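You operate a simulated robot arm through the tools that you are given. There is no shell and no other tool.

The job below is to be done with a simulated robot arm. You get a single attempt, and the scene is never put back.

JOB
Turn the air on at 4 bar, float the table and level it.
Fine: watch for the FLOAT lamp; ALONG 0 and ACROSS 0, with the white and yellow knobs alone.

Only the result counts: the job must be done as asked and must still hold three seconds after the hand-in. Knocking over, shifting, dropping, spilling or breaking anything else fails it.

ROBOT AND FRAMES
A 7-joint arm with a two-finger parallel gripper, fixed in place. Base frame: the origin is at the foot of the arm, x ahead of it, y to its left, z up. Lengths are in m, angles in degrees, forces in N, time in s.
Its first joint turns from -149.0 to 149.0 degrees. Payload 3.43 kg.
Tool frame: the origin (TCP) lies between the finger pads and is the grasp point; the fingertips stand 0.03 m ahead of it; z points along the fingers, y is the line along which they close. The gripper opens to 0.094 m. The fingers are 0.028 m wide and 0.01 m thick; the gripper's body (0.05 by 0.096 m) begins 0.055 m behind the TCP.
Orientation is that of the tool frame in the base frame, as a unit quaternion [x, y, z, w]. With the fingers straight down and closing along the base's y, the tool's x points along the base's -x, its y along +y and its z along -z.

CONTROLS
- The arm moves only by the tool jog_arm. Its argument "deltas" is a list of rows, each a list of 7 numbers: the turn, a rotation vector about the tool's x, y, z in rad, then the shift along the tool's x, y, z in m, then the finger opening in m, from 0 to 0.094. In form: [[wx, wy, wz, tx, ty, tz, fingers], ...]. A call has 1 to 20 rows; each row shifts and turns the commanded pose from where the row before left it, along the tool's axes as they then stand. Each row takes 0.2 s and may step no farther than 0.05 m and 8.6 degrees from the row before; otherwise, or with a gripper value out of range, the whole call is refused. Where a pose cannot be reached the arm comes as near as it can. A force on the tool above 40 N (or 10 N above the force at the start of the call, whichever is more), or a blocked arm, ends the call early, and 0.2 s more pass. The fingers move at their own pace (about 0.045 m/s each) and stop on an object; they squeeze with about 37 N. The grip force told is the motor's: it shows also when the fingers shut on nothing. Time passes only in rows, and 0.2 s behind the last, so rows that do not move let the fingers close. The reply holds the time, the measured pose of the TCP, the force on the tool along the base axes, the opening and the grip force, in the units named above and with some noise, with the torque about the TCP (base axes, N m) and any sound that the robot's microphone picked up.
- Cameras (640 x 400 px; columns grow to the right, rows downward): "scene" is fixed at [0.0484, -0.649, 1.3309]; the picture's right is [0.45, -0.89, 0.00], its down [-0.46, -0.23, -0.86] and it looks along [0.76, 0.39, -0.52] (base axes); focal length 360 px, centre (320, 200). "wrist" rides on the gripper at [0.076, 0.014, -0.102] in the tool frame; the picture's right is [-0.18, 0.98, 0.00], its down [-0.75, -0.14, -0.64] and it looks along [-0.63, -0.12, 0.77] (tool axes); focal length 243 px, centre (320, 200).
- capture(camera): a new picture of that camera. No time passes.
- probe_pixels(camera, pixels): for up to 12 pixels [column, row] of the newest picture of that camera ("zoom" is the newest enlarged one), the place [x, y, z] in the base frame of the surface seen there, good to about 0.002 m. No time passes.
- close_up(camera, box): a new picture of the part [left, top, right, bottom] of that camera's present view, enlarged. No time passes.
- job_done(): hands the job in; it is judged then, once.

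Leave the gripper open and the arm clear of the work at the hand-in unless told otherwise.

The tools are called after "Request:" by a JSON object that holds its "op" and its "data". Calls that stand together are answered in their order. jog_arm: Moves the arm, as the interface text tells. Its arguments: {"type":"object","properties":{"deltas":{"type":"array","items":{"type":"array","items":{"type":"number"}}}},"required":["deltas"]} The other tools are called the same way: capture (camera) takes a picture; probe_pixels (camera, pixels) gives the place of the surface under pixels of a picture; close_up (camera, box) takes an enlarged picture of a part of a camera's view; job_done () hands the job in.

At the start:

```text
t: 0.0
ee_pos: [0.7416, -0.357, 1.0882]
ee_rot: [0.0, 1.0, -0.001, 0.0]
wrist_force: [0.8, 0.4, 0.1]
ft_torque: [0.01, 0.01, -0.03]
width: 0.0943
finger_force: 0.0
```

scene: 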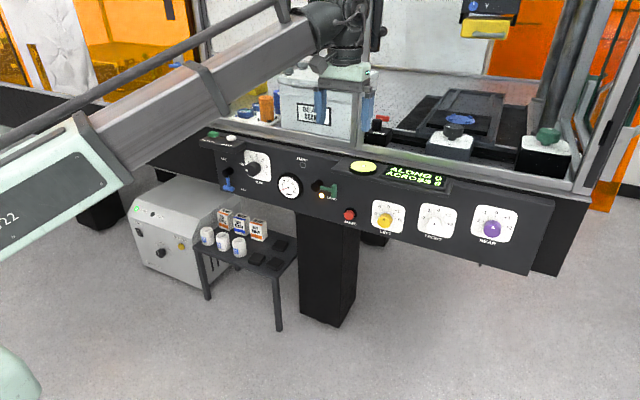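
wrist: 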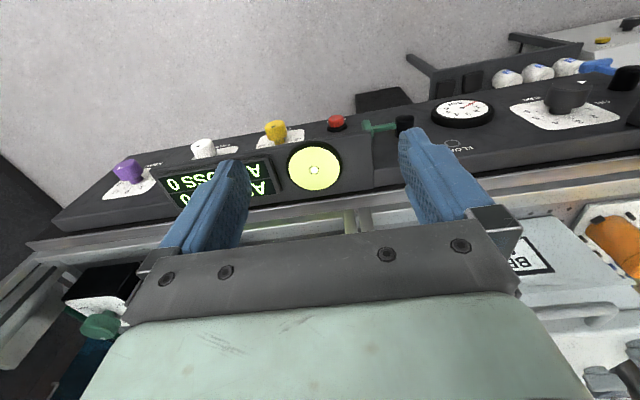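

I see a front panel with an AIR valve (blue lever), a regulator knob, a gauge, a green lever, a red button, yellow/white/purple knobs and an ALONG/ACROSS display. I'll enlarge several parts first.

Request:
{"op": "close_up", "data": {"camera": "scene", "box": [190, 120, 350, 220]}}

Request:
{"op": "close_up", "data": {"camera": "scene", "box": [330, 150, 550, 280]}}

Request:
{"op": "close_up", "data": {"camera": "scene", "box": [120, 180, 300, 300]}}

Request:
{"op": "close_up", "data": {"camera": "scene", "box": [240, 50, 620, 210]}}

```text
4.00 times, centred on (270, 170) of scene
```

zoom: 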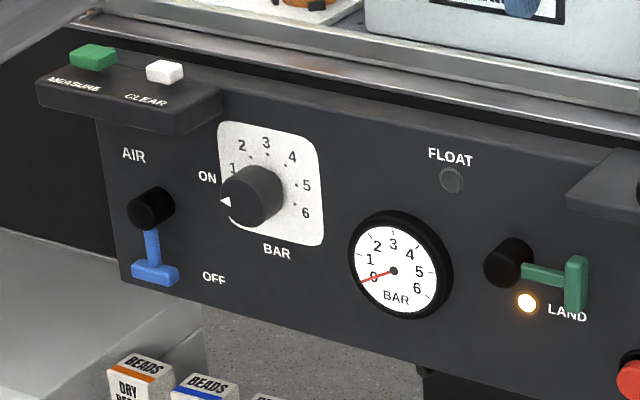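

```text
2.91 times, centred on (440, 215) of scene
```

zoom: 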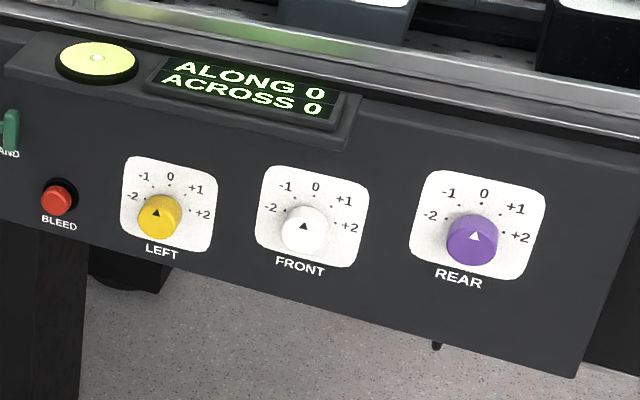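

```text
3.33 times, centred on (210, 240) of scene
```

zoom: 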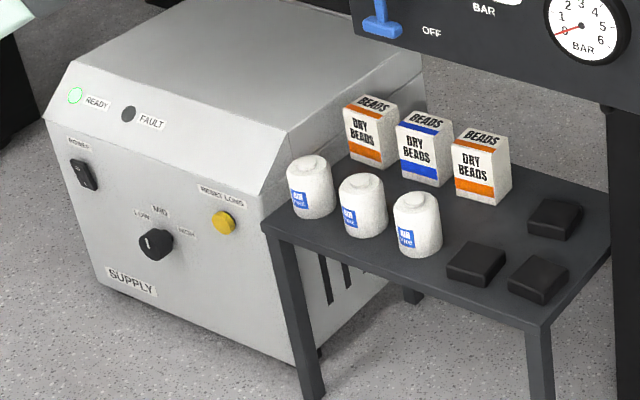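

```text
1.68 times, centred on (430, 130) of scene
```

zoom: 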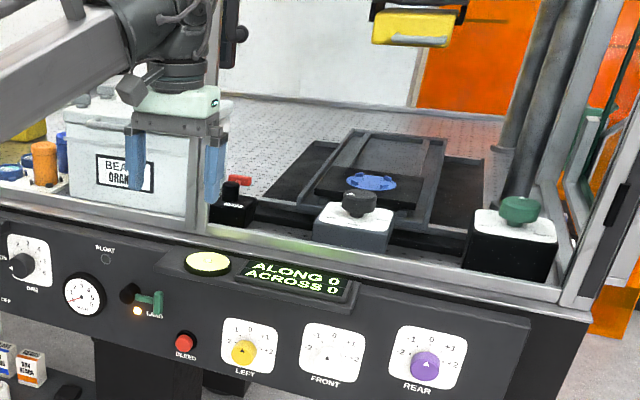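

The supply cabinet is READY, AIR is OFF, the gauge reads 0 and the LAND lamp is lit. Next I probe the controls to get the panel's geometry.

Request:
{"op": "probe_pixels", "data": {"camera": "scene", "pixels": [[228, 172], [228, 188], [253, 167], [262, 160], [289, 187], [316, 186], [333, 192], [349, 215], [384, 220], [434, 228], [491, 228], [270, 205]]}}

Request:
{"op": "probe_pixels", "data": {"camera": "scene", "pixels": [[363, 167], [415, 176], [305, 170], [520, 260], [400, 165], [480, 172], [213, 133], [232, 138], [322, 195], [460, 250], [450, 140], [360, 205]]}}

Request:
{"op": "close_up", "data": {"camera": "scene", "box": [200, 130, 280, 210]}}

Request:
{"op": "close_up", "data": {"camera": "scene", "box": [270, 150, 350, 220]}}

```text
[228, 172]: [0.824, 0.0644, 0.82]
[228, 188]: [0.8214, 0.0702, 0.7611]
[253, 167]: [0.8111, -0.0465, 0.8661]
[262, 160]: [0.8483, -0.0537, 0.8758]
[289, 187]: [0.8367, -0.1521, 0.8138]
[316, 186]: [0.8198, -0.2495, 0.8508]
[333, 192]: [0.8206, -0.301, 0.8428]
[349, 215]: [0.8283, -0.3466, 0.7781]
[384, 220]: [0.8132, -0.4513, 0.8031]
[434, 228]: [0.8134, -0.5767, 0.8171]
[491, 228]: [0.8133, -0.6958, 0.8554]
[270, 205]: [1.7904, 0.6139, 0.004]
```

```text
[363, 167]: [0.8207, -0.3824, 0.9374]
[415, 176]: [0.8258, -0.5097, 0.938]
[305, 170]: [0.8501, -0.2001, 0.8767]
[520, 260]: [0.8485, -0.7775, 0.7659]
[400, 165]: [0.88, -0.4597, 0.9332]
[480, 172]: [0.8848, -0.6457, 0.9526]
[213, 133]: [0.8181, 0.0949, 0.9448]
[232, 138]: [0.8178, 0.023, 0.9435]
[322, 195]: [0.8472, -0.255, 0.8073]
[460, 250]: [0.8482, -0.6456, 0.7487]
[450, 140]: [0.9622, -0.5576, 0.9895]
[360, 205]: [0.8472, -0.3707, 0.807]
```

```text
5.00 times, centred on (240, 170) of scene
```

zoom: 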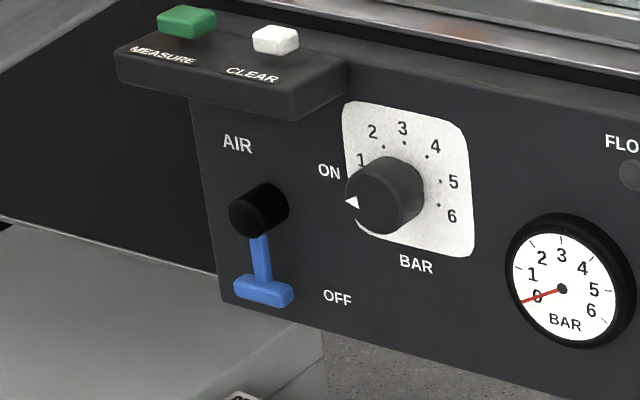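

```text
5.71 times, centred on (310, 185) of scene
```

zoom: 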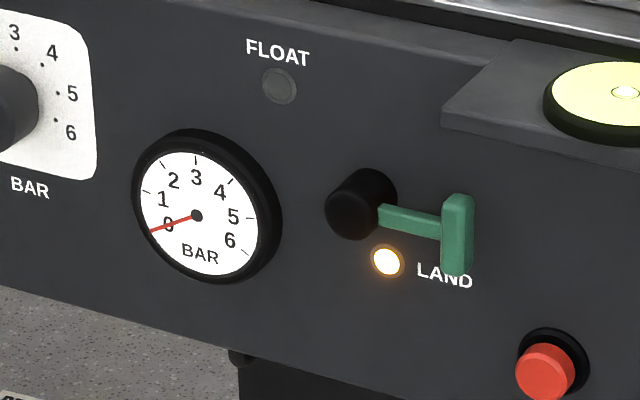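

The panel face lies at x≈0.848 and faces the arm. The controls stick out to x≈0.81. I'll back off 0.1 m and turn the tool to point along +x at the panel.

Request:
{"op": "jog_arm", "data": {"deltas": [[0, 0, 0, 0.04, 0, 0, 0.09], [0, 0, 0, 0.04, 0, 0, 0.09], [0, 0, 0, 0.02, 0, 0, 0.09], [0, -0.1428, 0, 0, 0, 0, 0.09], [0, -0.1428, 0, 0, 0, 0, 0.09], [0, -0.1428, 0, 0, 0, 0, 0.09], [0, -0.1428, 0, 0, 0, 0, 0.09], [0, -0.1428, 0, 0, 0, 0, 0.09], [0, -0.1428, 0, 0, 0, 0, 0.09], [0, -0.1428, 0, 0, 0, 0, 0.09], [0, -0.1428, 0, 0, 0, 0, 0.09], [0, -0.1428, 0, 0, 0, 0, 0.09], [0, -0.1428, 0, 0, 0, 0, 0.09], [0, -0.1428, 0, 0, 0, 0, 0.09], [0, 0, 0, 0, 0, 0, 0.09]]}}

Request:
{"op": "capture", "data": {"camera": "wrist"}}

Request:
{"op": "capture", "data": {"camera": "scene"}}

```text
t: 3.2
ee_pos: [0.6416, -0.3563, 1.0878]
ee_rot: [0.0, 0.706, -0.001, 0.708]
wrist_force: [-0.3, 0.6, -0.9]
ft_torque: [0.02, -0.02, 0.01]
width: 0.0901
finger_force: 0.0
```

```text
taken
```

wrist: 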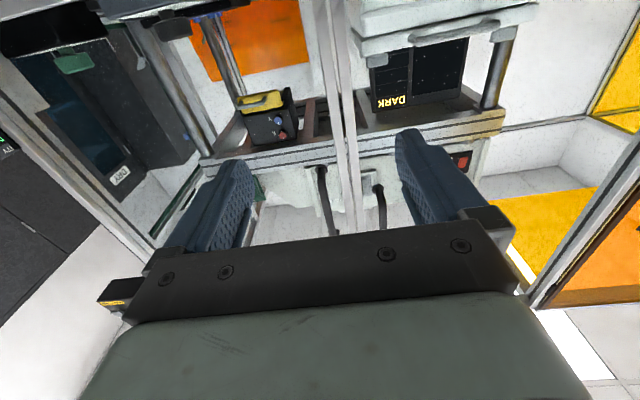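

```text
taken
```

scene: 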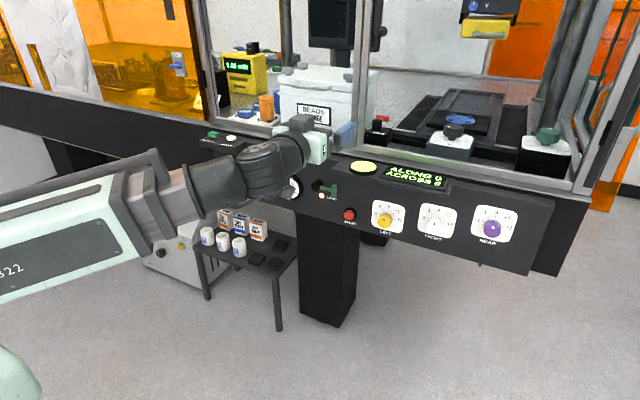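

The tool now points forward. Before moving down to the AIR lever I'll check the height of the supply cabinet and the side table.

Request:
{"op": "probe_pixels", "data": {"camera": "scene", "pixels": [[175, 205], [150, 200], [190, 250], [225, 215], [258, 222], [208, 232], [240, 245], [280, 240], [225, 143], [213, 134], [232, 138], [200, 140]]}}

```text
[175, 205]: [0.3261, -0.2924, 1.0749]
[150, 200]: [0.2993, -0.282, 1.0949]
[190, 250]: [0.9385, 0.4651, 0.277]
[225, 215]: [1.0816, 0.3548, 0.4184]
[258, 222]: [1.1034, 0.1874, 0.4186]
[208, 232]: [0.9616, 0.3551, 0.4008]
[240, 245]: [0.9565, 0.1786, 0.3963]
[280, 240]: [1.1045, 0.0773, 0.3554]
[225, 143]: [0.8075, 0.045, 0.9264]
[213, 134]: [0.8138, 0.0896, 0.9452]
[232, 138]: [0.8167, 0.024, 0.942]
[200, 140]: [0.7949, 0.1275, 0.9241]
```

The table and cabinet are low and behind the panel, so the way is free. I'll move the tool in front of the AIR lever at y≈0.065, z≈0.80, with x held at 0.64.

Request:
{"op": "jog_arm", "data": {"deltas": [[0, 0, 0, 0.025, 0.039, 0, 0.06], [0, 0, 0, 0.026, 0.039, 0, 0.06], [0, 0, 0, 0.026, 0.039, 0, 0.06], [0, 0, 0, 0.026, 0.039, 0, 0.06], [0, 0, 0, 0.026, 0.039, 0, 0.06], [0, 0, 0, 0.026, 0.039, 0, 0.06], [0, 0, 0, 0.026, 0.039, 0, 0.06], [0, 0, 0, 0.026, 0.039, 0, 0.06], [0, 0, 0, 0.026, 0.039, 0, 0.06], [0, 0, 0, 0.026, 0.039, 0, 0.06], [0, 0, 0, 0.026, 0.031, 0, 0.06], [0, 0, 0, 0, 0, 0, 0.06]]}}

Request:
{"op": "capture", "data": {"camera": "wrist"}}

Request:
{"op": "capture", "data": {"camera": "scene"}}

```text
t: 5.8
ee_pos: [0.7328, -0.0324, 0.7946]
ee_rot: [-0.011, 0.711, 0.011, 0.703]
wrist_force: [-0.1, -0.7, 0.7]
ft_torque: [-0.01, -0.02, -0.01]
width: 0.0601
finger_force: 0.1
out of reach, approached as far as the arm can: row 2, 3, 4, 5, 6, 7, 8, 10, 11
```

```text
taken
```

wrist: 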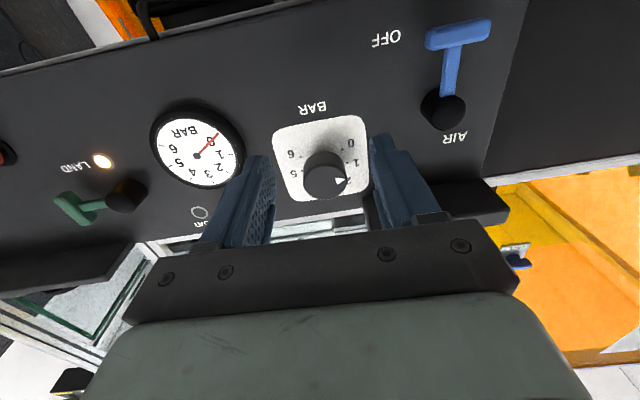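

```text
taken
```

scene: 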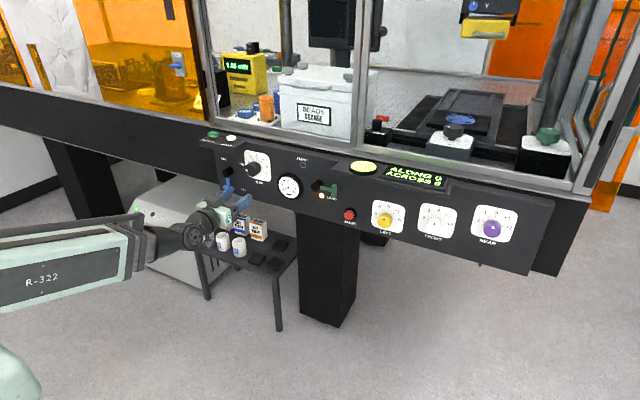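

The arm could not fold in to x=0.64 at this height and stands at (0.733, -0.032, 0.795). I'll shift 0.1 m toward +y and see whether the commands track.

Request:
{"op": "jog_arm", "data": {"deltas": [[0, 0, 0, 0, 0.03, 0, 0.06], [0, 0, 0, 0, 0.03, 0, 0.06], [0, 0, 0, 0, 0.03, 0, 0.06], [0, 0, 0, 0, 0, 0, 0.06]]}}

Request:
{"op": "capture", "data": {"camera": "wrist"}}

```text
t: 6.8
ee_pos: [0.7327, -0.0317, 0.7962]
ee_rot: [-0.01, 0.71, 0.01, 0.704]
wrist_force: [0.3, -0.2, 0.8]
ft_torque: [0.02, -0.02, 0.0]
width: 0.0598
finger_force: 0.1
out of reach, approached as far as the arm can: row 1, 2, 3
```

```text
taken
```

wrist: 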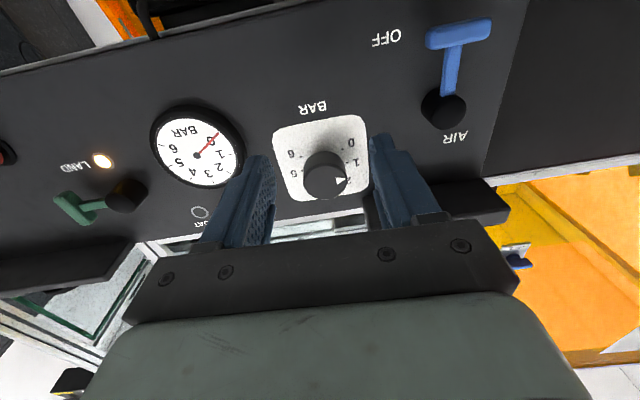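

It didn't move: the arm is at its inner reach limit. I'll try going forward 0.03 m first and then sideways.

Request:
{"op": "jog_arm", "data": {"deltas": [[0, 0, 0, 0, 0, 0.02, 0.06], [0, 0, 0, 0, 0.02, 0, 0.06], [0, 0, 0, 0, 0, 0, 0.06]]}}

```text
t: 7.6
ee_pos: [0.7503, -0.0396, 0.7981]
ee_rot: [-0.007, 0.709, 0.007, 0.705]
wrist_force: [-0.2, -0.2, 0.2]
ft_torque: [0.02, -0.01, 0.04]
width: 0.06
finger_force: 0.2
out of reach, approached as far as the arm can: row 1, 2
```

I'll check how commands relate to the reached pose by stepping 0.03 m toward -y and 0.02 m forward.

Request:
{"op": "jog_arm", "data": {"deltas": [[0, 0, 0, 0, -0.03, 0, 0.06], [0, 0, 0, 0, 0, 0, 0.06]]}}

Request:
{"op": "jog_arm", "data": {"deltas": [[0, 0, 0, 0, 0, 0.015, 0.06], [0, 0, 0, 0, 0, 0, 0.06]]}}

Request:
{"op": "jog_arm", "data": {"deltas": [[0, 0, 0, -0.03, 0, 0, 0.06], [0, 0, 0, 0, 0, 0, 0.06]]}}

Request:
{"op": "capture", "data": {"camera": "scene"}}

```text
t: 8.2
ee_pos: [0.7506, -0.0727, 0.7977]
ee_rot: [0.0, 0.707, 0.0, 0.707]
wrist_force: [0.7, 0.0, 1.5]
ft_torque: [0.03, -0.04, -0.01]
width: 0.0601
finger_force: 0.1
```

```text
t: 8.8
ee_pos: [0.7677, -0.073, 0.7991]
ee_rot: [-0.001, 0.707, 0.001, 0.707]
wrist_force: [0.5, -1.4, 0.1]
ft_torque: [0.0, -0.01, 0.0]
width: 0.06
finger_force: 0.0
```

```text
t: 9.4
ee_pos: [0.7658, -0.0745, 0.8294]
ee_rot: [0.001, 0.707, 0.0, 0.707]
wrist_force: [-0.5, -0.1, -0.2]
ft_torque: [-0.01, 0.0, 0.0]
width: 0.0599
finger_force: 0.0
```

```text
taken
```

scene: 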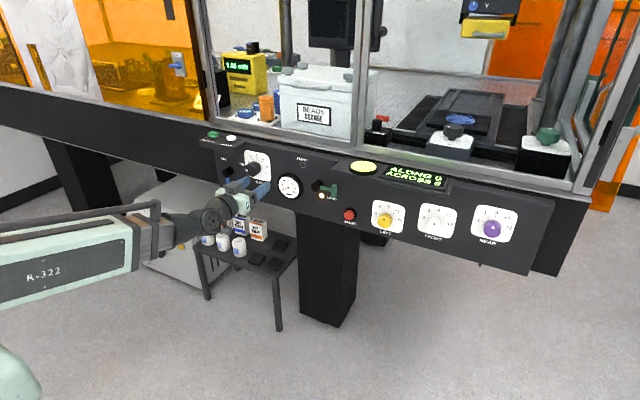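

Commands restart from the reached pose, so the limit is a local joint limit. I'll probe it by moving toward +y at this x, then with the tool yawed left (turn about the tool's x axis).

Request:
{"op": "jog_arm", "data": {"deltas": [[0, 0, 0, 0, 0.03, 0, 0.06], [0, 0, 0, 0, 0, 0, 0.06]]}}

Request:
{"op": "jog_arm", "data": {"deltas": [[0, 0, 0, 0, 0.03, 0, 0.06], [0, 0, 0, 0, 0, 0, 0.06]]}}

Request:
{"op": "jog_arm", "data": {"deltas": [[-0.14, 0, 0, 0, 0, 0, 0.06], [0, 0, 0, 0, 0, 0, 0.06]]}}

```text
t: 10.0
ee_pos: [0.767, -0.0442, 0.8299]
ee_rot: [-0.001, 0.708, 0.001, 0.707]
wrist_force: [-0.3, -0.1, 0.0]
ft_torque: [-0.01, -0.01, -0.03]
width: 0.0599
finger_force: 0.0
```

```text
t: 10.6
ee_pos: [0.766, -0.0303, 0.8305]
ee_rot: [-0.007, 0.709, 0.007, 0.705]
wrist_force: [-0.5, -0.5, -0.2]
ft_torque: [0.01, 0.02, -0.01]
width: 0.0602
finger_force: 0.0
out of reach, approached as far as the arm can: row 1
```

```text
t: 11.2
ee_pos: [0.7649, -0.03, 0.8296]
ee_rot: [-0.05, 0.705, 0.05, 0.705]
wrist_force: [0.5, -0.1, 0.9]
ft_torque: [0.04, 0.0, -0.02]
width: 0.0599
finger_force: 0.1
```

With the tool yawed left the pose becomes reachable. I'll yaw to about 24° in total and move on toward y≈0.03.

Request:
{"op": "jog_arm", "data": {"deltas": [[-0.14, 0, 0, 0, 0, 0, 0.0], [-0.14, 0, 0, 0, 0, 0, 0.0], [0, 0, 0, 0, 0.0183, 0.0082, 0.0], [0, 0, 0, 0, 0.0183, 0.0082, 0.0], [0, 0, 0, 0, 0.0183, 0.0082, 0.0], [0, 0, 0, 0, 0, 0, 0.0]]}}

Request:
{"op": "capture", "data": {"camera": "wrist"}}

Request:
{"op": "capture", "data": {"camera": "scene"}}

```text
t: 12.6
ee_pos: [0.7638, 0.0303, 0.8294]
ee_rot: [-0.148, 0.691, 0.148, 0.692]
wrist_force: [0.1, -0.3, 0.0]
ft_torque: [0.01, 0.02, 0.03]
width: 0.0
finger_force: 33.1
```

```text
taken
```

wrist: 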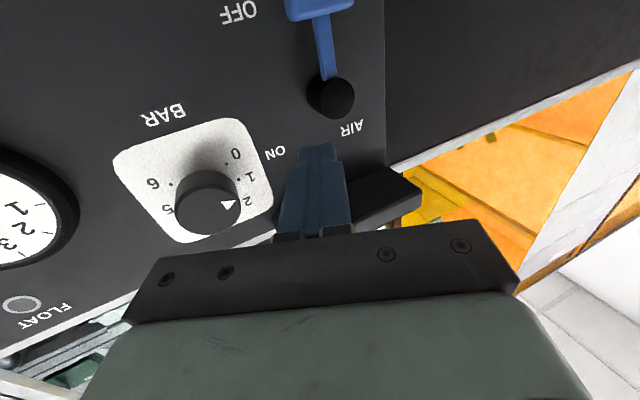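

```text
taken
```

scene: 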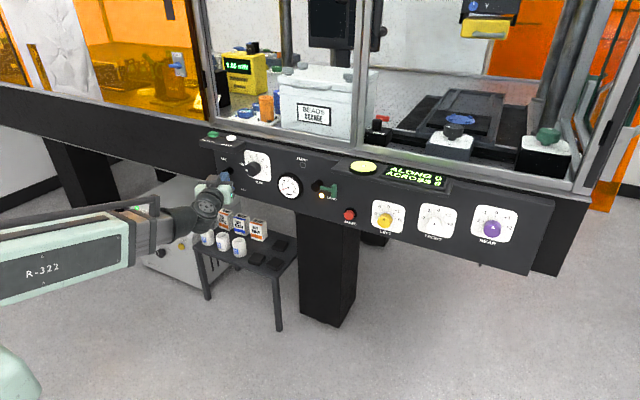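

The fingers are closed now. In this upside-down view the AIR hub is at (330,97) and the stem runs to the tee at (318,5), which is its OFF position. I'll enlarge the lever in the scene view and probe its outline.

Request:
{"op": "close_up", "data": {"camera": "scene", "box": [204, 150, 252, 202]}}

Request:
{"op": "probe_pixels", "data": {"camera": "wrist", "pixels": [[330, 97], [322, 50], [288, 10], [350, 5], [318, 15], [275, 153], [250, 150], [310, 95], [353, 95], [235, 10], [330, 115], [317, 155]]}}

```text
7.69 times, centred on (228, 176) of scene
```

zoom: 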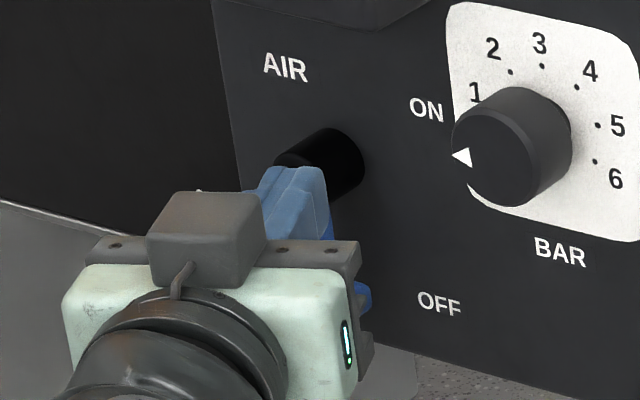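

```text
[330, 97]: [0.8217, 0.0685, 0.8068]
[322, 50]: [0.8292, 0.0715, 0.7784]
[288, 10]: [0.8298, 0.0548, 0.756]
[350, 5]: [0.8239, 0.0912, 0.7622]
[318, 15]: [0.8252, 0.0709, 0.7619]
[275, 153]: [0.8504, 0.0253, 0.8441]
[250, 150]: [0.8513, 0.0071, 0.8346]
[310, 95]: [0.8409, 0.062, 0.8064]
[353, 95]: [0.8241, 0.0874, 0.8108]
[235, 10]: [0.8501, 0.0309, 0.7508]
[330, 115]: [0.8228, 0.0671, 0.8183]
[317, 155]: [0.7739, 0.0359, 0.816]
```

The hub is at y≈0.068, z≈0.813. The tee hangs at z≈0.761 and spans y 0.052–0.091. The ON label shows the lever goes a quarter turn to the right, toward -y. I'll bring the closed fingertips to the left of the tee, still in front of it.

Request:
{"op": "jog_arm", "data": {"deltas": [[0, 0, 0, 0.0165, 0.0173, 0.0078, 0.0], [0, 0, 0, 0.0165, 0.0173, 0.0078, 0.0], [0, 0, 0, 0.0165, 0.0173, 0.0078, 0.0], [0, 0, 0, 0.0165, 0.0173, 0.0078, 0.0], [0, 0, 0, 0, 0, 0, 0.0]]}}

Request:
{"op": "capture", "data": {"camera": "wrist"}}

```text
t: 13.8
ee_pos: [0.7638, 0.1073, 0.7641]
ee_rot: [-0.147, 0.692, 0.147, 0.691]
wrist_force: [-0.9, -0.5, -0.3]
ft_torque: [-0.03, -0.03, -0.02]
width: 0.0
finger_force: 33.3
```

```text
taken
```

wrist: 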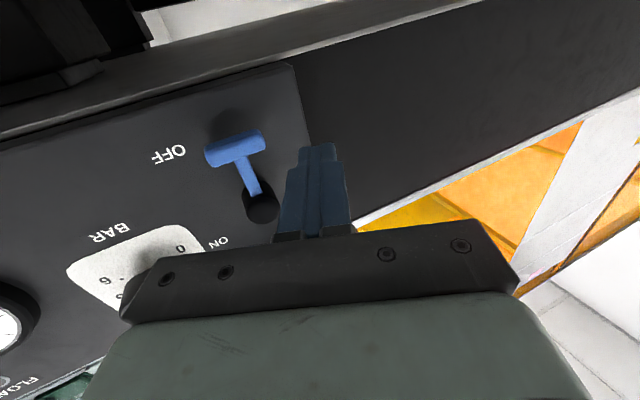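

The tip is left of the tee with free space ahead. Now 0.046 m forward, in small steps.

Request:
{"op": "jog_arm", "data": {"deltas": [[0, 0, 0, 0, -0.0063, 0.014, 0.0], [0, 0, 0, 0, -0.0063, 0.014, 0.0], [0, 0, 0, 0, -0.0063, 0.014, 0.0], [0, 0, 0, 0, 0, 0, 0.0]]}}

Request:
{"op": "capture", "data": {"camera": "wrist"}}

```text
t: 14.8
ee_pos: [0.8107, 0.1081, 0.7643]
ee_rot: [-0.146, 0.692, 0.146, 0.692]
wrist_force: [-1.1, 0.2, -0.8]
ft_torque: [-0.03, 0.02, -0.01]
width: 0.0
finger_force: 33.2
```

```text
taken
```

wrist: 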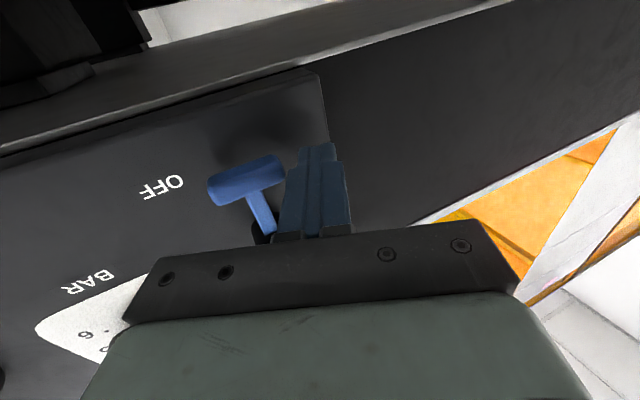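

I'm level with the tee and touching nothing. Now I push the tee end right along its arc, first to about 45°.

Request:
{"op": "jog_arm", "data": {"deltas": [[0, 0, 0, 0.003, -0.0128, -0.0057, 0.0], [0, 0, 0, 0.007, -0.0114, -0.0051, 0.0], [0, 0, 0, 0.004, -0.0132, -0.0059, 0.0], [0, 0, 0, 0.0, -0.0146, -0.0066, 0.0], [0, 0, 0, 0, 0, 0, 0.0]]}}

Request:
{"op": "capture", "data": {"camera": "wrist"}}

```text
t: 16.0
ee_pos: [0.8096, 0.0504, 0.7498]
ee_rot: [-0.147, 0.692, 0.146, 0.691]
wrist_force: [1.0, 0.8, -1.9]
ft_torque: [0.0, 0.01, 0.0]
width: 0.0002
finger_force: 32.9
```

```text
taken
```

wrist: 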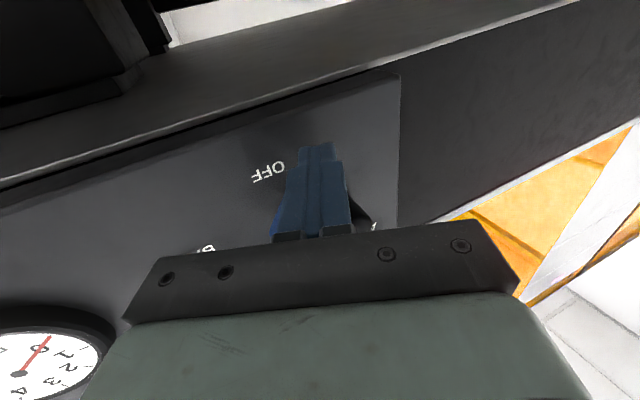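

The lever seems to be moving ahead of the fingers and out of sight behind them, with little force. I'll finish the arc up to the horizontal.

Request:
{"op": "jog_arm", "data": {"deltas": [[0, 0, 0, -0.006, -0.0146, -0.0066, 0.0], [0, 0, 0, -0.01, -0.0128, -0.0057, 0.0], [0, 0, 0, -0.014, -0.01, -0.0045, 0.0], [0, 0, 0, 0, 0, 0, 0.0]]}}

Request:
{"op": "capture", "data": {"camera": "wrist"}}

Request:
{"op": "close_up", "data": {"camera": "scene", "box": [200, 130, 310, 210]}}

```text
t: 17.1
ee_pos: [0.8108, 0.0097, 0.7756]
ee_rot: [-0.149, 0.694, 0.147, 0.689]
wrist_force: [0.6, 1.6, -4.6]
ft_torque: [-0.04, 0.09, -0.02]
width: 0.0
finger_force: 33.3
stopped in row 4: the force on the tool passed its limit at 42 N (the readings are from after the stop); the commanded pose is now the measured one
```

```text
taken
```

wrist: 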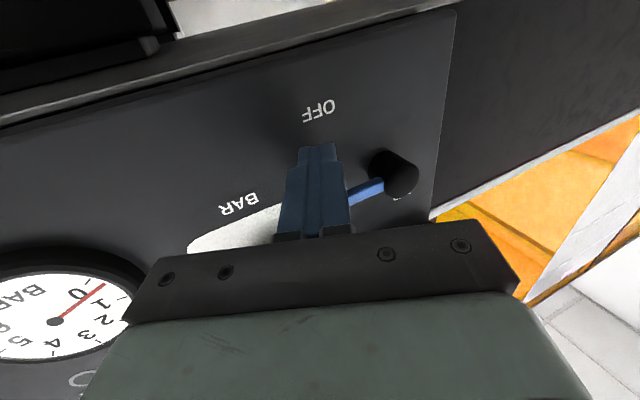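

```text
5.00 times, centred on (255, 170) of scene
```

zoom: 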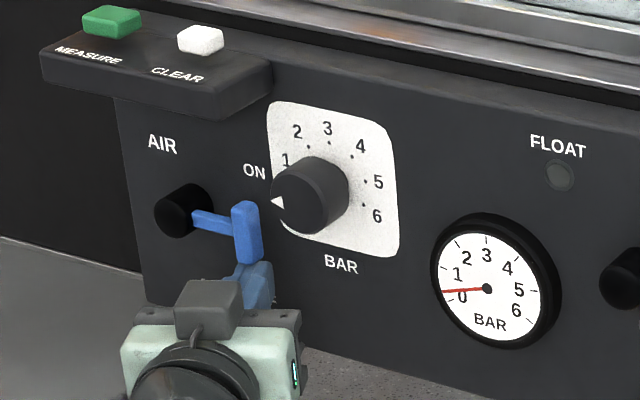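

The lever now lies horizontal at its ON stop, and the gauge has lifted to about 0.3 bar. I'll back away, straighten the tool and go in front of the regulator knob.

Request:
{"op": "jog_arm", "data": {"deltas": [[0, 0, 0, 0.01, 0, 0, 0.0], [0, 0, 0, 0, 0.0103, -0.0228, 0.0], [0, 0, 0, 0, 0.0103, -0.0228, 0.0], [0, 0, 0, 0, 0, 0, 0.0]]}}

Request:
{"op": "close_up", "data": {"camera": "scene", "box": [220, 140, 310, 200]}}

```text
t: 18.1
ee_pos: [0.7624, 0.0119, 0.7669]
ee_rot: [-0.149, 0.694, 0.145, 0.69]
wrist_force: [-0.2, 0.4, 0.5]
ft_torque: [0.02, 0.03, -0.02]
width: 0.0002
finger_force: 33.6
```

```text
6.67 times, centred on (265, 170) of scene
```

zoom: 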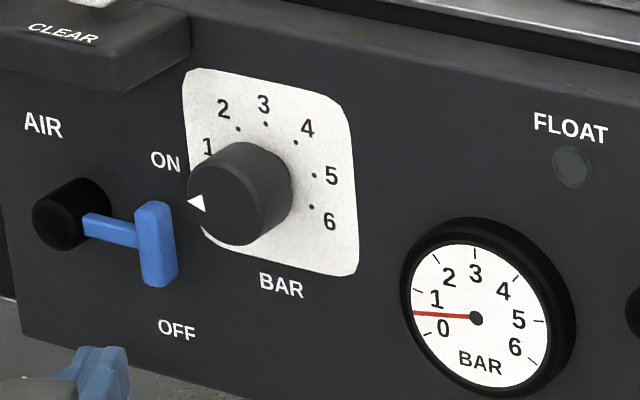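

The gauge shows about 0.5 bar. I'll probe the knob face, its rim, the dial dots and the tee.

Request:
{"op": "probe_pixels", "data": {"camera": "zoom", "pixels": [[230, 193], [195, 203], [225, 155], [262, 205], [232, 235], [200, 170], [240, 128], [265, 123], [297, 142], [315, 176], [312, 207], [155, 240]]}}

```text
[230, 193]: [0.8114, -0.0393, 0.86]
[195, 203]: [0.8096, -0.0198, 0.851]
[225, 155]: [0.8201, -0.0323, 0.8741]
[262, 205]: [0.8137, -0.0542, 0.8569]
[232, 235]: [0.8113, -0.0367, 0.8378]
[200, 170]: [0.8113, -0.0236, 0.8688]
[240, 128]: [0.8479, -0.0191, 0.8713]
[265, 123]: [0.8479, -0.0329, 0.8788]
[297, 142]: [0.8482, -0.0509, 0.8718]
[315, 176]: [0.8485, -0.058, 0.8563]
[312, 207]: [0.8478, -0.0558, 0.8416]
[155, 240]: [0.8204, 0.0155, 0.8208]
```

From the dial dots the knob's axis is at y≈-0.0355, z≈0.855, with a radius of about 0.02 and roughly 43° per bar. I'll move in front of it at x≈0.765, remove the yaw and open the fingers.

Request:
{"op": "jog_arm", "data": {"deltas": [[0, 0, 0, -0.0293, -0.0144, -0.0065, 0.055], [0, 0, 0, -0.0293, -0.0144, -0.0065, 0.055], [0, 0, 0, -0.0293, -0.0144, -0.0065, 0.055], [0.14, 0, 0, 0, 0, 0, 0.055], [0.14, 0, 0, 0, 0, 0, 0.055], [0.14, 0, 0, 0, 0, 0, 0.055], [0, 0, 0, 0, 0, 0, 0.055]]}}

Request:
{"op": "capture", "data": {"camera": "wrist"}}

```text
t: 19.7
ee_pos: [0.7614, -0.0376, 0.8548]
ee_rot: [-0.003, 0.71, -0.001, 0.705]
wrist_force: [-0.2, 0.2, -1.1]
ft_torque: [0.02, 0.02, -0.01]
width: 0.0547
finger_force: 0.0
```

```text
taken
```

wrist: 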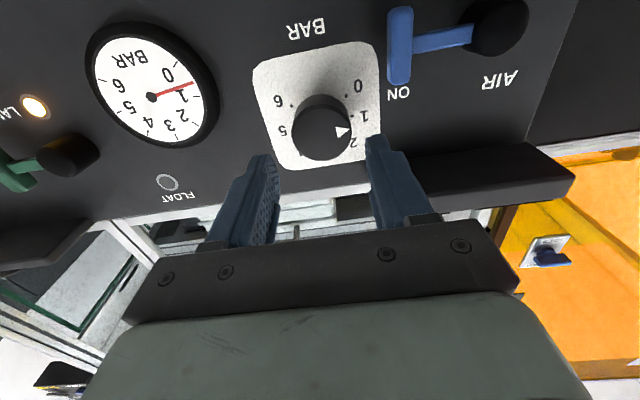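

The knob is straight ahead. In free space I'll test how far the wrist can roll counter-clockwise before gripping.

Request:
{"op": "jog_arm", "data": {"deltas": [[0, 0, -0.14, 0, 0, 0, 0.055], [0, 0, -0.14, 0, 0, 0, 0.055], [0, 0, -0.14, 0, 0, 0, 0.055], [0, 0, -0.14, 0, 0, 0, 0.055], [0, 0, -0.14, 0, 0, 0, 0.055], [0, 0, -0.14, 0, 0, 0, 0.055], [0, 0, -0.14, 0, 0, 0, 0.055], [0, 0, -0.14, 0, 0, 0, 0.055], [0, 0, -0.14, 0, 0, 0, 0.055], [0, 0, -0.14, 0, 0, 0, 0.055], [0, 0, 0, 0, 0, 0, 0.055]]}}

Request:
{"op": "capture", "data": {"camera": "wrist"}}

Request:
{"op": "capture", "data": {"camera": "scene"}}

```text
t: 22.1
ee_pos: [0.7676, -0.1094, 0.9796]
ee_rot: [-0.463, 0.546, -0.451, 0.534]
wrist_force: [0.3, 1.1, -0.6]
ft_torque: [-0.02, -0.02, -0.03]
width: 0.055
finger_force: 0.0
out of reach, approached as far as the arm can: row 2, 3, 4, 5, 6, 7, 8, 9, 10
```

```text
taken
```

wrist: 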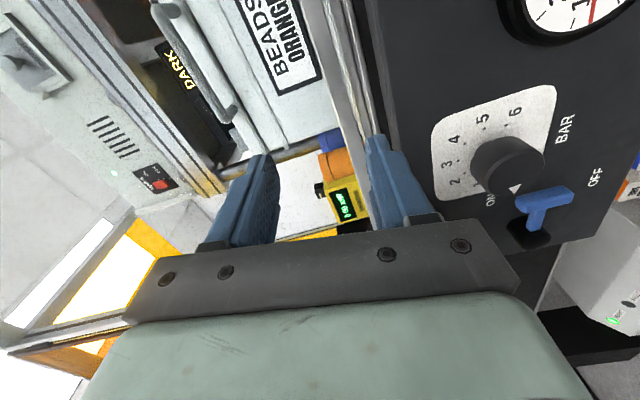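

```text
taken
```

scene: 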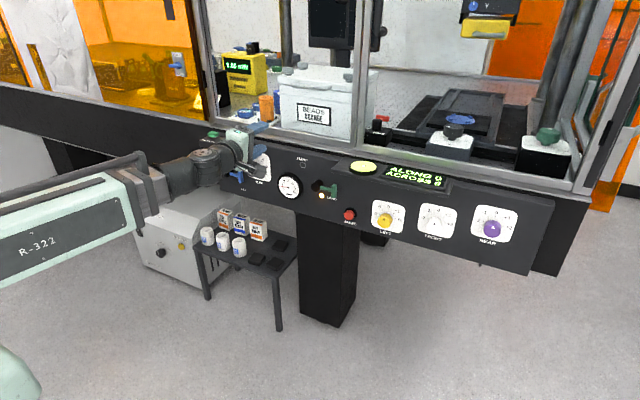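

Rolling counter-clockwise runs into a wrist limit and the TCP drifted to (0.768, -0.109, 0.980). Nothing was touched. I'll roll back the other way, which should have more range.

Request:
{"op": "jog_arm", "data": {"deltas": [[0, 0, 0.14, 0, 0, 0, 0.055], [0, 0, 0.14, 0, 0, 0, 0.055], [0, 0, 0.14, 0, 0, 0, 0.055], [0, 0, 0.14, 0, 0, 0, 0.055], [0, 0, 0.14, 0, 0, 0, 0.055], [0, 0, 0.14, 0, 0, 0, 0.055], [0, 0, 0.14, 0, 0, 0, 0.055], [0, 0, 0.14, 0, 0, 0, 0.055], [0, 0, 0.14, 0, 0, 0, 0.055], [0, 0, 0.14, 0, 0, 0, 0.055], [0, 0, 0, 0, 0, 0, 0.055]]}}

```text
t: 24.5
ee_pos: [0.769, -0.1085, 0.9793]
ee_rot: [-0.002, 0.709, 0.0, 0.706]
wrist_force: [-0.5, -0.5, -0.3]
ft_torque: [-0.06, 0.02, -0.01]
width: 0.0549
finger_force: 0.1
```

Back to zero roll. I'll return in front of the knob and test the clockwise roll a few steps at a time.

Request:
{"op": "jog_arm", "data": {"deltas": [[0, 0, 0, 0.031, 0.0183, -0.001, 0.055], [0, 0, 0, 0.031, 0.0183, -0.001, 0.055], [0, 0, 0, 0.031, 0.0183, -0.001, 0.055], [0, 0, 0, 0.031, 0.0183, -0.001, 0.055], [0, 0, 0, 0, 0, 0, 0.055]]}}

Request:
{"op": "jog_arm", "data": {"deltas": [[0, 0, 0.14, 0, 0, 0, 0.055], [0, 0, 0.14, 0, 0, 0, 0.055], [0, 0, 0.14, 0, 0, 0, 0.055], [0, 0, 0.14, 0, 0, 0, 0.055], [0, 0, 0, 0, 0, 0, 0.055]]}}

```text
t: 25.7
ee_pos: [0.7632, -0.0348, 0.8559]
ee_rot: [-0.004, 0.709, 0.0, 0.705]
wrist_force: [0.5, 0.2, -0.5]
ft_torque: [0.02, -0.01, 0.01]
width: 0.0552
finger_force: 0.1
```

```text
t: 26.9
ee_pos: [0.7621, -0.037, 0.8549]
ee_rot: [0.193, 0.682, 0.195, 0.678]
wrist_force: [0.2, -1.2, -0.4]
ft_torque: [0.0, 0.06, -0.02]
width: 0.0551
finger_force: 0.1
```

Clockwise roll works without drift. I'll continue to check the full range.

Request:
{"op": "jog_arm", "data": {"deltas": [[0, 0, 0.14, 0, 0, 0, 0.055], [0, 0, 0.14, 0, 0, 0, 0.055], [0, 0, 0.14, 0, 0, 0, 0.055], [0, 0, 0.14, 0, 0, 0, 0.055], [0, 0, 0.14, 0, 0, 0, 0.055], [0, 0, 0.14, 0, 0, 0, 0.055], [0, 0, 0, 0, 0, 0, 0.055]]}}

Request:
{"op": "jog_arm", "data": {"deltas": [[0, 0, 0.14, 0, 0, 0, 0.055], [0, 0, 0.14, 0, 0, 0, 0.055], [0, 0, 0.14, 0, 0, 0, 0.055], [0, 0, 0.14, 0, 0, 0, 0.055], [0, 0, 0, 0, 0, 0, 0.055]]}}

Request:
{"op": "capture", "data": {"camera": "scene"}}

Request:
{"op": "capture", "data": {"camera": "wrist"}}

```text
t: 28.5
ee_pos: [0.7634, -0.0385, 0.8554]
ee_rot: [0.455, 0.544, 0.454, 0.54]
wrist_force: [0.1, 0.3, 0.7]
ft_torque: [0.0, 0.04, 0.01]
width: 0.0553
finger_force: 0.0
```

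```text
t: 29.7
ee_pos: [0.763, -0.0371, 0.8543]
ee_rot: [0.587, 0.397, 0.586, 0.392]
wrist_force: [0.5, -0.5, 0.4]
ft_torque: [-0.01, -0.01, 0.03]
width: 0.0548
finger_force: 0.1
```

```text
taken
```

scene: 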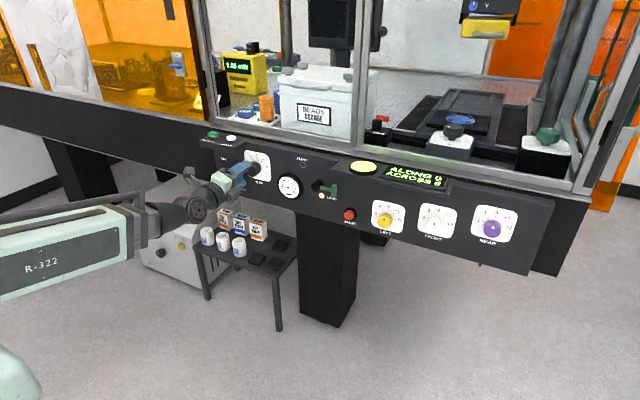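

```text
taken
```

wrist: 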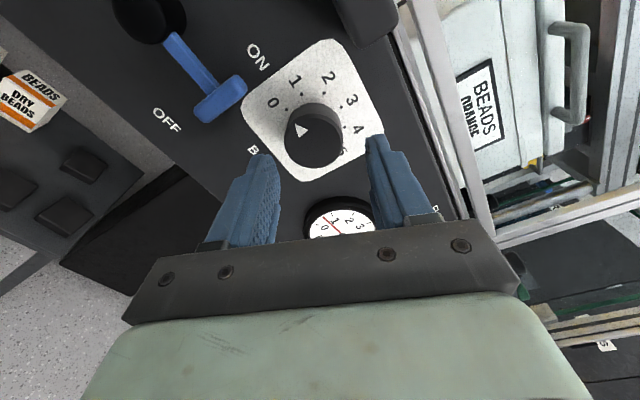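

At 112° of roll there is still no drift. I'll test up to about 176°.

Request:
{"op": "jog_arm", "data": {"deltas": [[0, 0, 0.14, 0, 0, 0, 0.055], [0, 0, 0.14, 0, 0, 0, 0.055], [0, 0, 0.14, 0, 0, 0, 0.055], [0, 0, 0.14, 0, 0, 0, 0.055], [0, 0, 0, 0, 0, 0, 0.055]]}}

Request:
{"op": "jog_arm", "data": {"deltas": [[0, 0, 0.14, 0, 0, 0, 0.055], [0, 0, 0.14, 0, 0, 0, 0.055], [0, 0, 0.14, 0, 0, 0, 0.055], [0, 0, 0.14, 0, 0, 0, 0.055], [0, 0, 0, 0, 0, 0, 0.055]]}}

Request:
{"op": "capture", "data": {"camera": "wrist"}}

```text
t: 30.9
ee_pos: [0.7631, -0.0357, 0.8533]
ee_rot: [0.674, 0.221, 0.671, 0.216]
wrist_force: [-0.5, 0.3, -0.1]
ft_torque: [-0.01, 0.01, -0.03]
width: 0.0547
finger_force: 0.0
```

```text
t: 32.1
ee_pos: [0.7618, -0.0361, 0.8563]
ee_rot: [0.709, 0.025, 0.705, 0.022]
wrist_force: [0.3, 0.4, 0.2]
ft_torque: [-0.02, -0.01, 0.0]
width: 0.0547
finger_force: 0.0
```

```text
taken
```

wrist: 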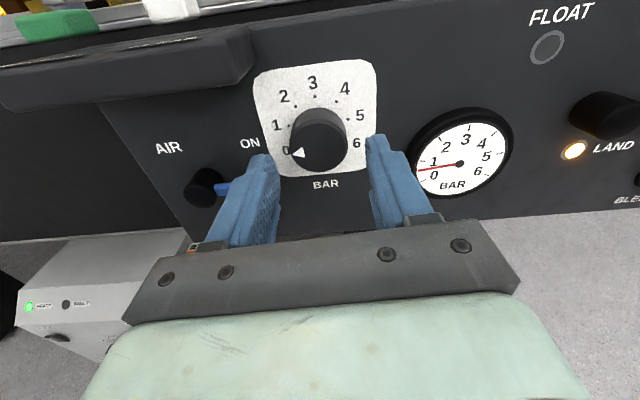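

At 176° roll the camera sits upright above, so I can see the dial, gauge and LAND lamp. Turning clockwise ends in this pose, so I'll roll back to about 32°, go forward around the knob and grip it there.

Request:
{"op": "jog_arm", "data": {"deltas": [[0, 0, -0.14, 0, 0, 0, 0.055], [0, 0, -0.14, 0, 0, 0, 0.055], [0, 0, -0.14, 0, 0, 0, 0.055], [0, 0, -0.14, 0, 0, 0, 0.055], [0, 0, -0.14, 0, 0, 0, 0.055], [0, 0, -0.14, 0, 0, 0, 0.055], [0, 0, -0.14, 0, 0, 0, 0.055], [0, 0, -0.14, 0, 0, 0, 0.055], [0, 0, -0.14, 0, 0, 0, 0.055], [0, 0, -0.14, 0, 0, 0, 0.055], [0, 0, -0.14, 0, 0, 0, 0.055], [0, 0, -0.14, 0, 0, 0, 0.055], [0, 0, -0.14, 0, 0, 0, 0.055], [0, 0, -0.14, 0, 0, 0, 0.055], [0, 0, -0.14, 0, 0, 0, 0.055], [0, 0, -0.14, 0, 0, 0, 0.055], [0, 0, -0.14, 0, 0, 0, 0.055], [0, 0, -0.14, 0, 0, 0, 0.055], [0, 0, 0, 0, 0, 0, 0.055]]}}

Request:
{"op": "capture", "data": {"camera": "wrist"}}

```text
t: 36.1
ee_pos: [0.7616, -0.0378, 0.8539]
ee_rot: [0.193, 0.682, 0.193, 0.678]
wrist_force: [0.0, 0.3, -0.1]
ft_torque: [0.0, 0.0, -0.03]
width: 0.0551
finger_force: 0.0
```

```text
taken
```

wrist: 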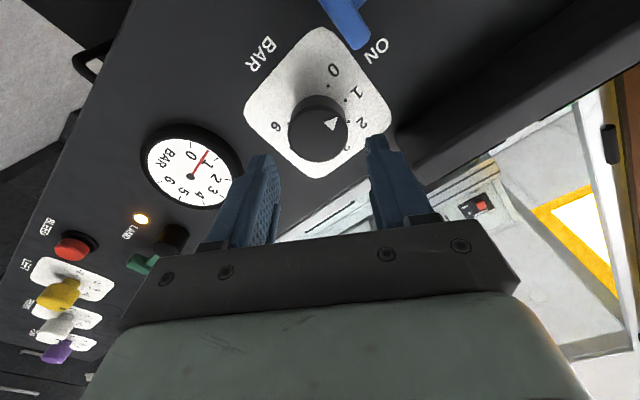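

Fingers are lined up around the knob. I go forward 0.044 m.

Request:
{"op": "jog_arm", "data": {"deltas": [[0, 0, 0, 0, 0, 0.015, 0.055], [0, 0, 0, 0, 0, 0.015, 0.055], [0, 0, 0, 0, 0, 0.013, 0.055], [0, 0, 0, 0, 0, 0, 0.055]]}}

Request:
{"op": "capture", "data": {"camera": "wrist"}}

Request:
{"op": "close_up", "data": {"camera": "scene", "box": [210, 130, 310, 210]}}

```text
t: 37.1
ee_pos: [0.8053, -0.036, 0.854]
ee_rot: [0.193, 0.682, 0.195, 0.678]
wrist_force: [-0.7, 0.5, -0.2]
ft_torque: [0.0, 0.01, -0.01]
width: 0.0549
finger_force: 0.0
```

```text
taken
```

wrist: 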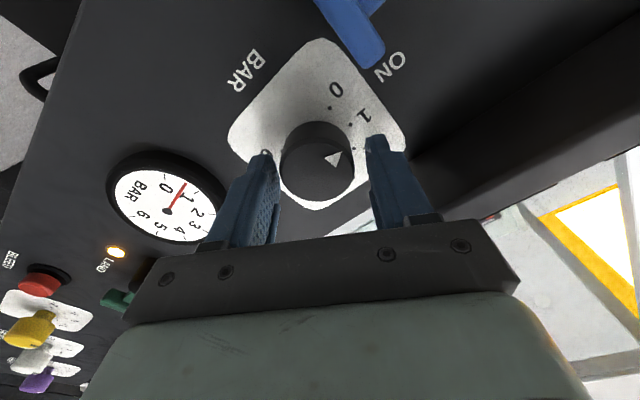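

```text
5.00 times, centred on (260, 170) of scene
```

zoom: 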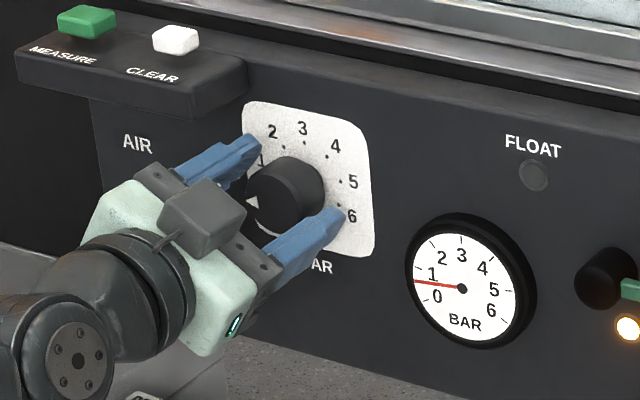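

The fingers straddle the knob and the scene view shows the gauge clearly. Closing on it now.

Request:
{"op": "jog_arm", "data": {"deltas": [[0, 0, 0, 0, 0, 0, 0.03], [0, 0, 0, 0, 0, 0, 0.03], [0, 0, 0, 0, 0, 0, 0.03], [0, 0, 0, 0, 0, 0, 0.03]]}}

```text
t: 38.1
ee_pos: [0.8058, -0.0362, 0.8527]
ee_rot: [0.194, 0.683, 0.194, 0.677]
wrist_force: [-0.8, -13.0, -4.9]
ft_torque: [-0.04, 0.15, -0.46]
width: 0.0416
finger_force: 44.9
```

The grip holds at 0.042 m width with a 14 N side force, so I'm slightly off centre. I'll shift 1.5 mm along the tool's -y to relieve it.

Request:
{"op": "jog_arm", "data": {"deltas": [[0, 0, 0, 0, -0.0015, 0, 0.03], [0, 0, 0, 0, 0, 0, 0.03]]}}

```text
t: 38.7
ee_pos: [0.8066, -0.0367, 0.8533]
ee_rot: [0.194, 0.682, 0.194, 0.678]
wrist_force: [-0.1, -1.0, -1.5]
ft_torque: [-0.03, 0.44, 0.09]
width: 0.0413
finger_force: 44.6
```

Side force is gone. Now I turn clockwise about 48° and read the gauge.

Request:
{"op": "jog_arm", "data": {"deltas": [[0, 0, 0.14, 0, 0, 0, 0.03], [0, 0, 0.14, 0, 0, 0, 0.03], [0, 0, 0.14, 0, 0, 0, 0.03], [0, 0, 0.14, 0, 0, 0, 0.03], [0, 0, 0.14, 0, 0, 0, 0.03], [0, 0, 0.14, 0, 0, 0, 0.03], [0, 0, 0, 0, 0, 0, 0.03]]}}

Request:
{"op": "close_up", "data": {"camera": "scene", "box": [210, 130, 310, 210]}}

```text
t: 40.3
ee_pos: [0.8062, -0.0391, 0.8514]
ee_rot: [0.457, 0.545, 0.452, 0.538]
wrist_force: [-21.1, 2.9, -32.3]
ft_torque: [-0.07, 0.88, 0.31]
width: 0.0414
finger_force: 45.1
```

```text
5.00 times, centred on (260, 170) of scene
```

zoom: 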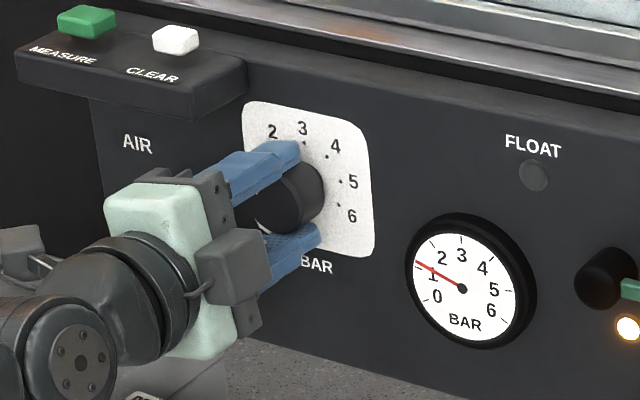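

The knob turned with the hand and the gauge is at about 1.5. There's a side force of 32 N downward, so I'll recentre by 2 mm before going on.

Request:
{"op": "jog_arm", "data": {"deltas": [[0, 0, 0, 0, -0.002, -0.0005, 0.03], [0, 0, 0, 0, 0, 0, 0.03]]}}

```text
t: 40.9
ee_pos: [0.8062, -0.0388, 0.8506]
ee_rot: [0.454, 0.545, 0.454, 0.539]
wrist_force: [-16.5, 9.9, -14.8]
ft_torque: [-0.08, 1.0, 0.16]
width: 0.0415
finger_force: 44.8
```

Request:
{"op": "jog_arm", "data": {"deltas": [[0, 0, 0, 0, -0.0015, -0.001, 0.03], [0, 0, 0, 0, 0, 0, 0.03]]}}

```text
t: 41.5
ee_pos: [0.8059, -0.0386, 0.8507]
ee_rot: [0.453, 0.543, 0.455, 0.541]
wrist_force: [16.0, 10.2, 9.7]
ft_torque: [0.05, -0.15, 0.2]
width: 0.0413
finger_force: 45.6
```

Nearly balanced. A small correction, then another 48° clockwise.

Request:
{"op": "jog_arm", "data": {"deltas": [[0, 0, 0, 0.001, 0.0005, 0.0005, 0.03], [0, 0, 0.14, 0, 0, 0, 0.03], [0, 0, 0.14, 0, 0, 0, 0.03], [0, 0, 0.14, 0, 0, 0, 0.03], [0, 0, 0.14, 0, 0, 0, 0.03], [0, 0, 0, 0, 0, 0, 0.03]]}}

Request:
{"op": "close_up", "data": {"camera": "scene", "box": [210, 130, 310, 210]}}

```text
t: 42.9
ee_pos: [0.8064, -0.0388, 0.8499]
ee_rot: [0.59, 0.397, 0.584, 0.391]
wrist_force: [28.8, -9.0, 1.5]
ft_torque: [0.03, -0.02, -0.39]
width: 0.0416
finger_force: 44.9
```

```text
5.00 times, centred on (260, 170) of scene
```

zoom: 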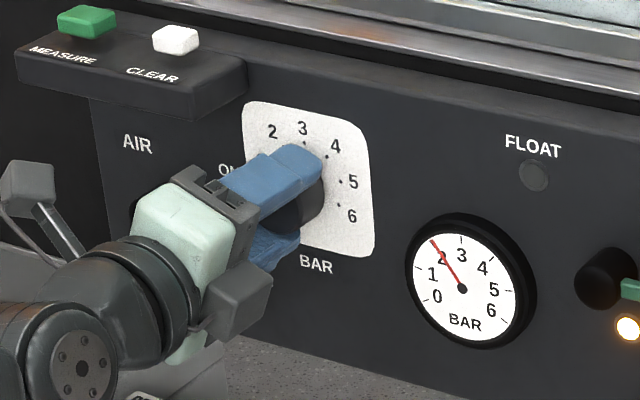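

The gauge is at about 2.2 and rising. I'll ease the 29 N axial force by 1 mm and continue another 32°.

Request:
{"op": "jog_arm", "data": {"deltas": [[0, 0, 0, 0, 0, 0.0012, 0.03], [0, 0, 0.14, 0, 0, 0, 0.03], [0, 0, 0.14, 0, 0, 0, 0.03], [0, 0, 0.14, 0, 0, 0, 0.03], [0, 0, 0.14, 0, 0, 0, 0.03], [0, 0, 0, 0, 0, 0, 0.03]]}}

Request:
{"op": "close_up", "data": {"camera": "scene", "box": [210, 130, 310, 210]}}

Request:
{"op": "capture", "data": {"camera": "wrist"}}

```text
t: 44.5
ee_pos: [0.8047, -0.0374, 0.848]
ee_rot: [0.677, 0.22, 0.669, 0.216]
wrist_force: [2.6, 2.6, -2.8]
ft_torque: [-0.01, 0.02, 0.11]
width: 0.0412
finger_force: 45.0
stopped in row 6: the force on the tool passed its limit at 41 N (the readings are from after the stop); the commanded pose is now the measured one
```

```text
5.00 times, centred on (260, 170) of scene
```

zoom: 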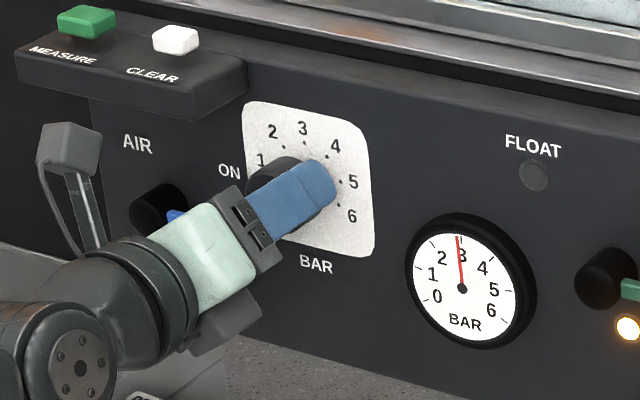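

```text
taken
```

wrist: 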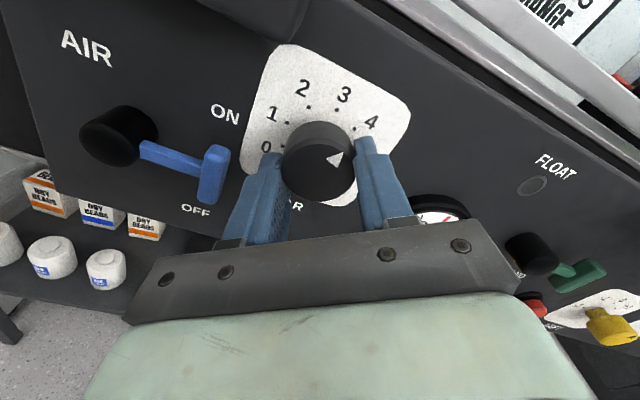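

The gauge reads about 3. One more bar is roughly 43°. I'll turn another 32° in the tested range and read again.

Request:
{"op": "jog_arm", "data": {"deltas": [[0, 0, 0.14, 0, 0, 0, 0.03], [0, 0, 0.14, 0, 0, 0, 0.03], [0, 0, 0.14, 0, 0, 0, 0.03], [0, 0, 0, 0, 0, 0, 0.03]]}}

Request:
{"op": "close_up", "data": {"camera": "scene", "box": [240, 150, 310, 210]}}

```text
t: 45.5
ee_pos: [0.805, -0.0356, 0.847]
ee_rot: [0.709, 0.075, 0.698, 0.07]
wrist_force: [-11.1, 22.1, -22.0]
ft_torque: [-0.05, 0.25, 0.84]
width: 0.0415
finger_force: 44.8
```

```text
6.67 times, centred on (275, 180) of scene
```

zoom: 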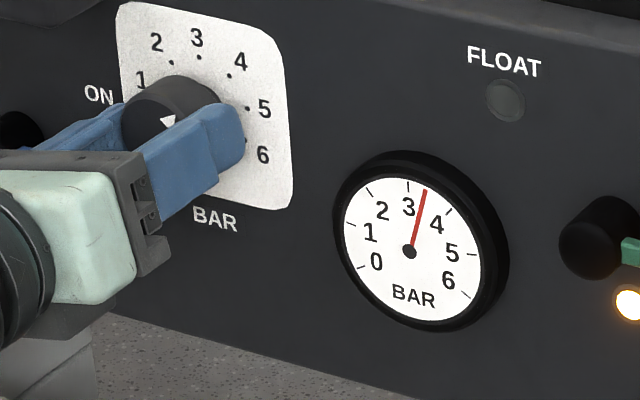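

The gauge reads about 3.4. I'll relieve the side force and turn another 8°, checking that the wrist still follows.

Request:
{"op": "jog_arm", "data": {"deltas": [[0, 0, 0, -0.001, -0.0015, -0.0005, 0.03], [0, 0, 0.14, 0, 0, 0, 0.03], [0, 0, 0, 0, 0, 0, 0.03]]}}

Request:
{"op": "close_up", "data": {"camera": "scene", "box": [240, 150, 310, 210]}}

```text
t: 46.3
ee_pos: [0.8055, -0.0348, 0.8478]
ee_rot: [0.711, 0.026, 0.702, 0.022]
wrist_force: [1.2, 23.4, -8.7]
ft_torque: [-0.06, 0.36, 0.71]
width: 0.0414
finger_force: 45.1
```

```text
6.67 times, centred on (275, 180) of scene
```

zoom: 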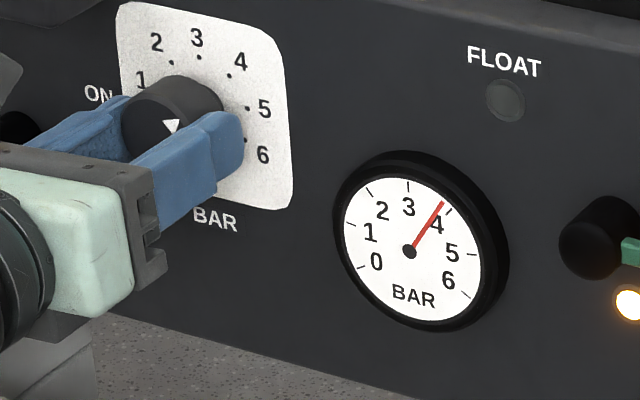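

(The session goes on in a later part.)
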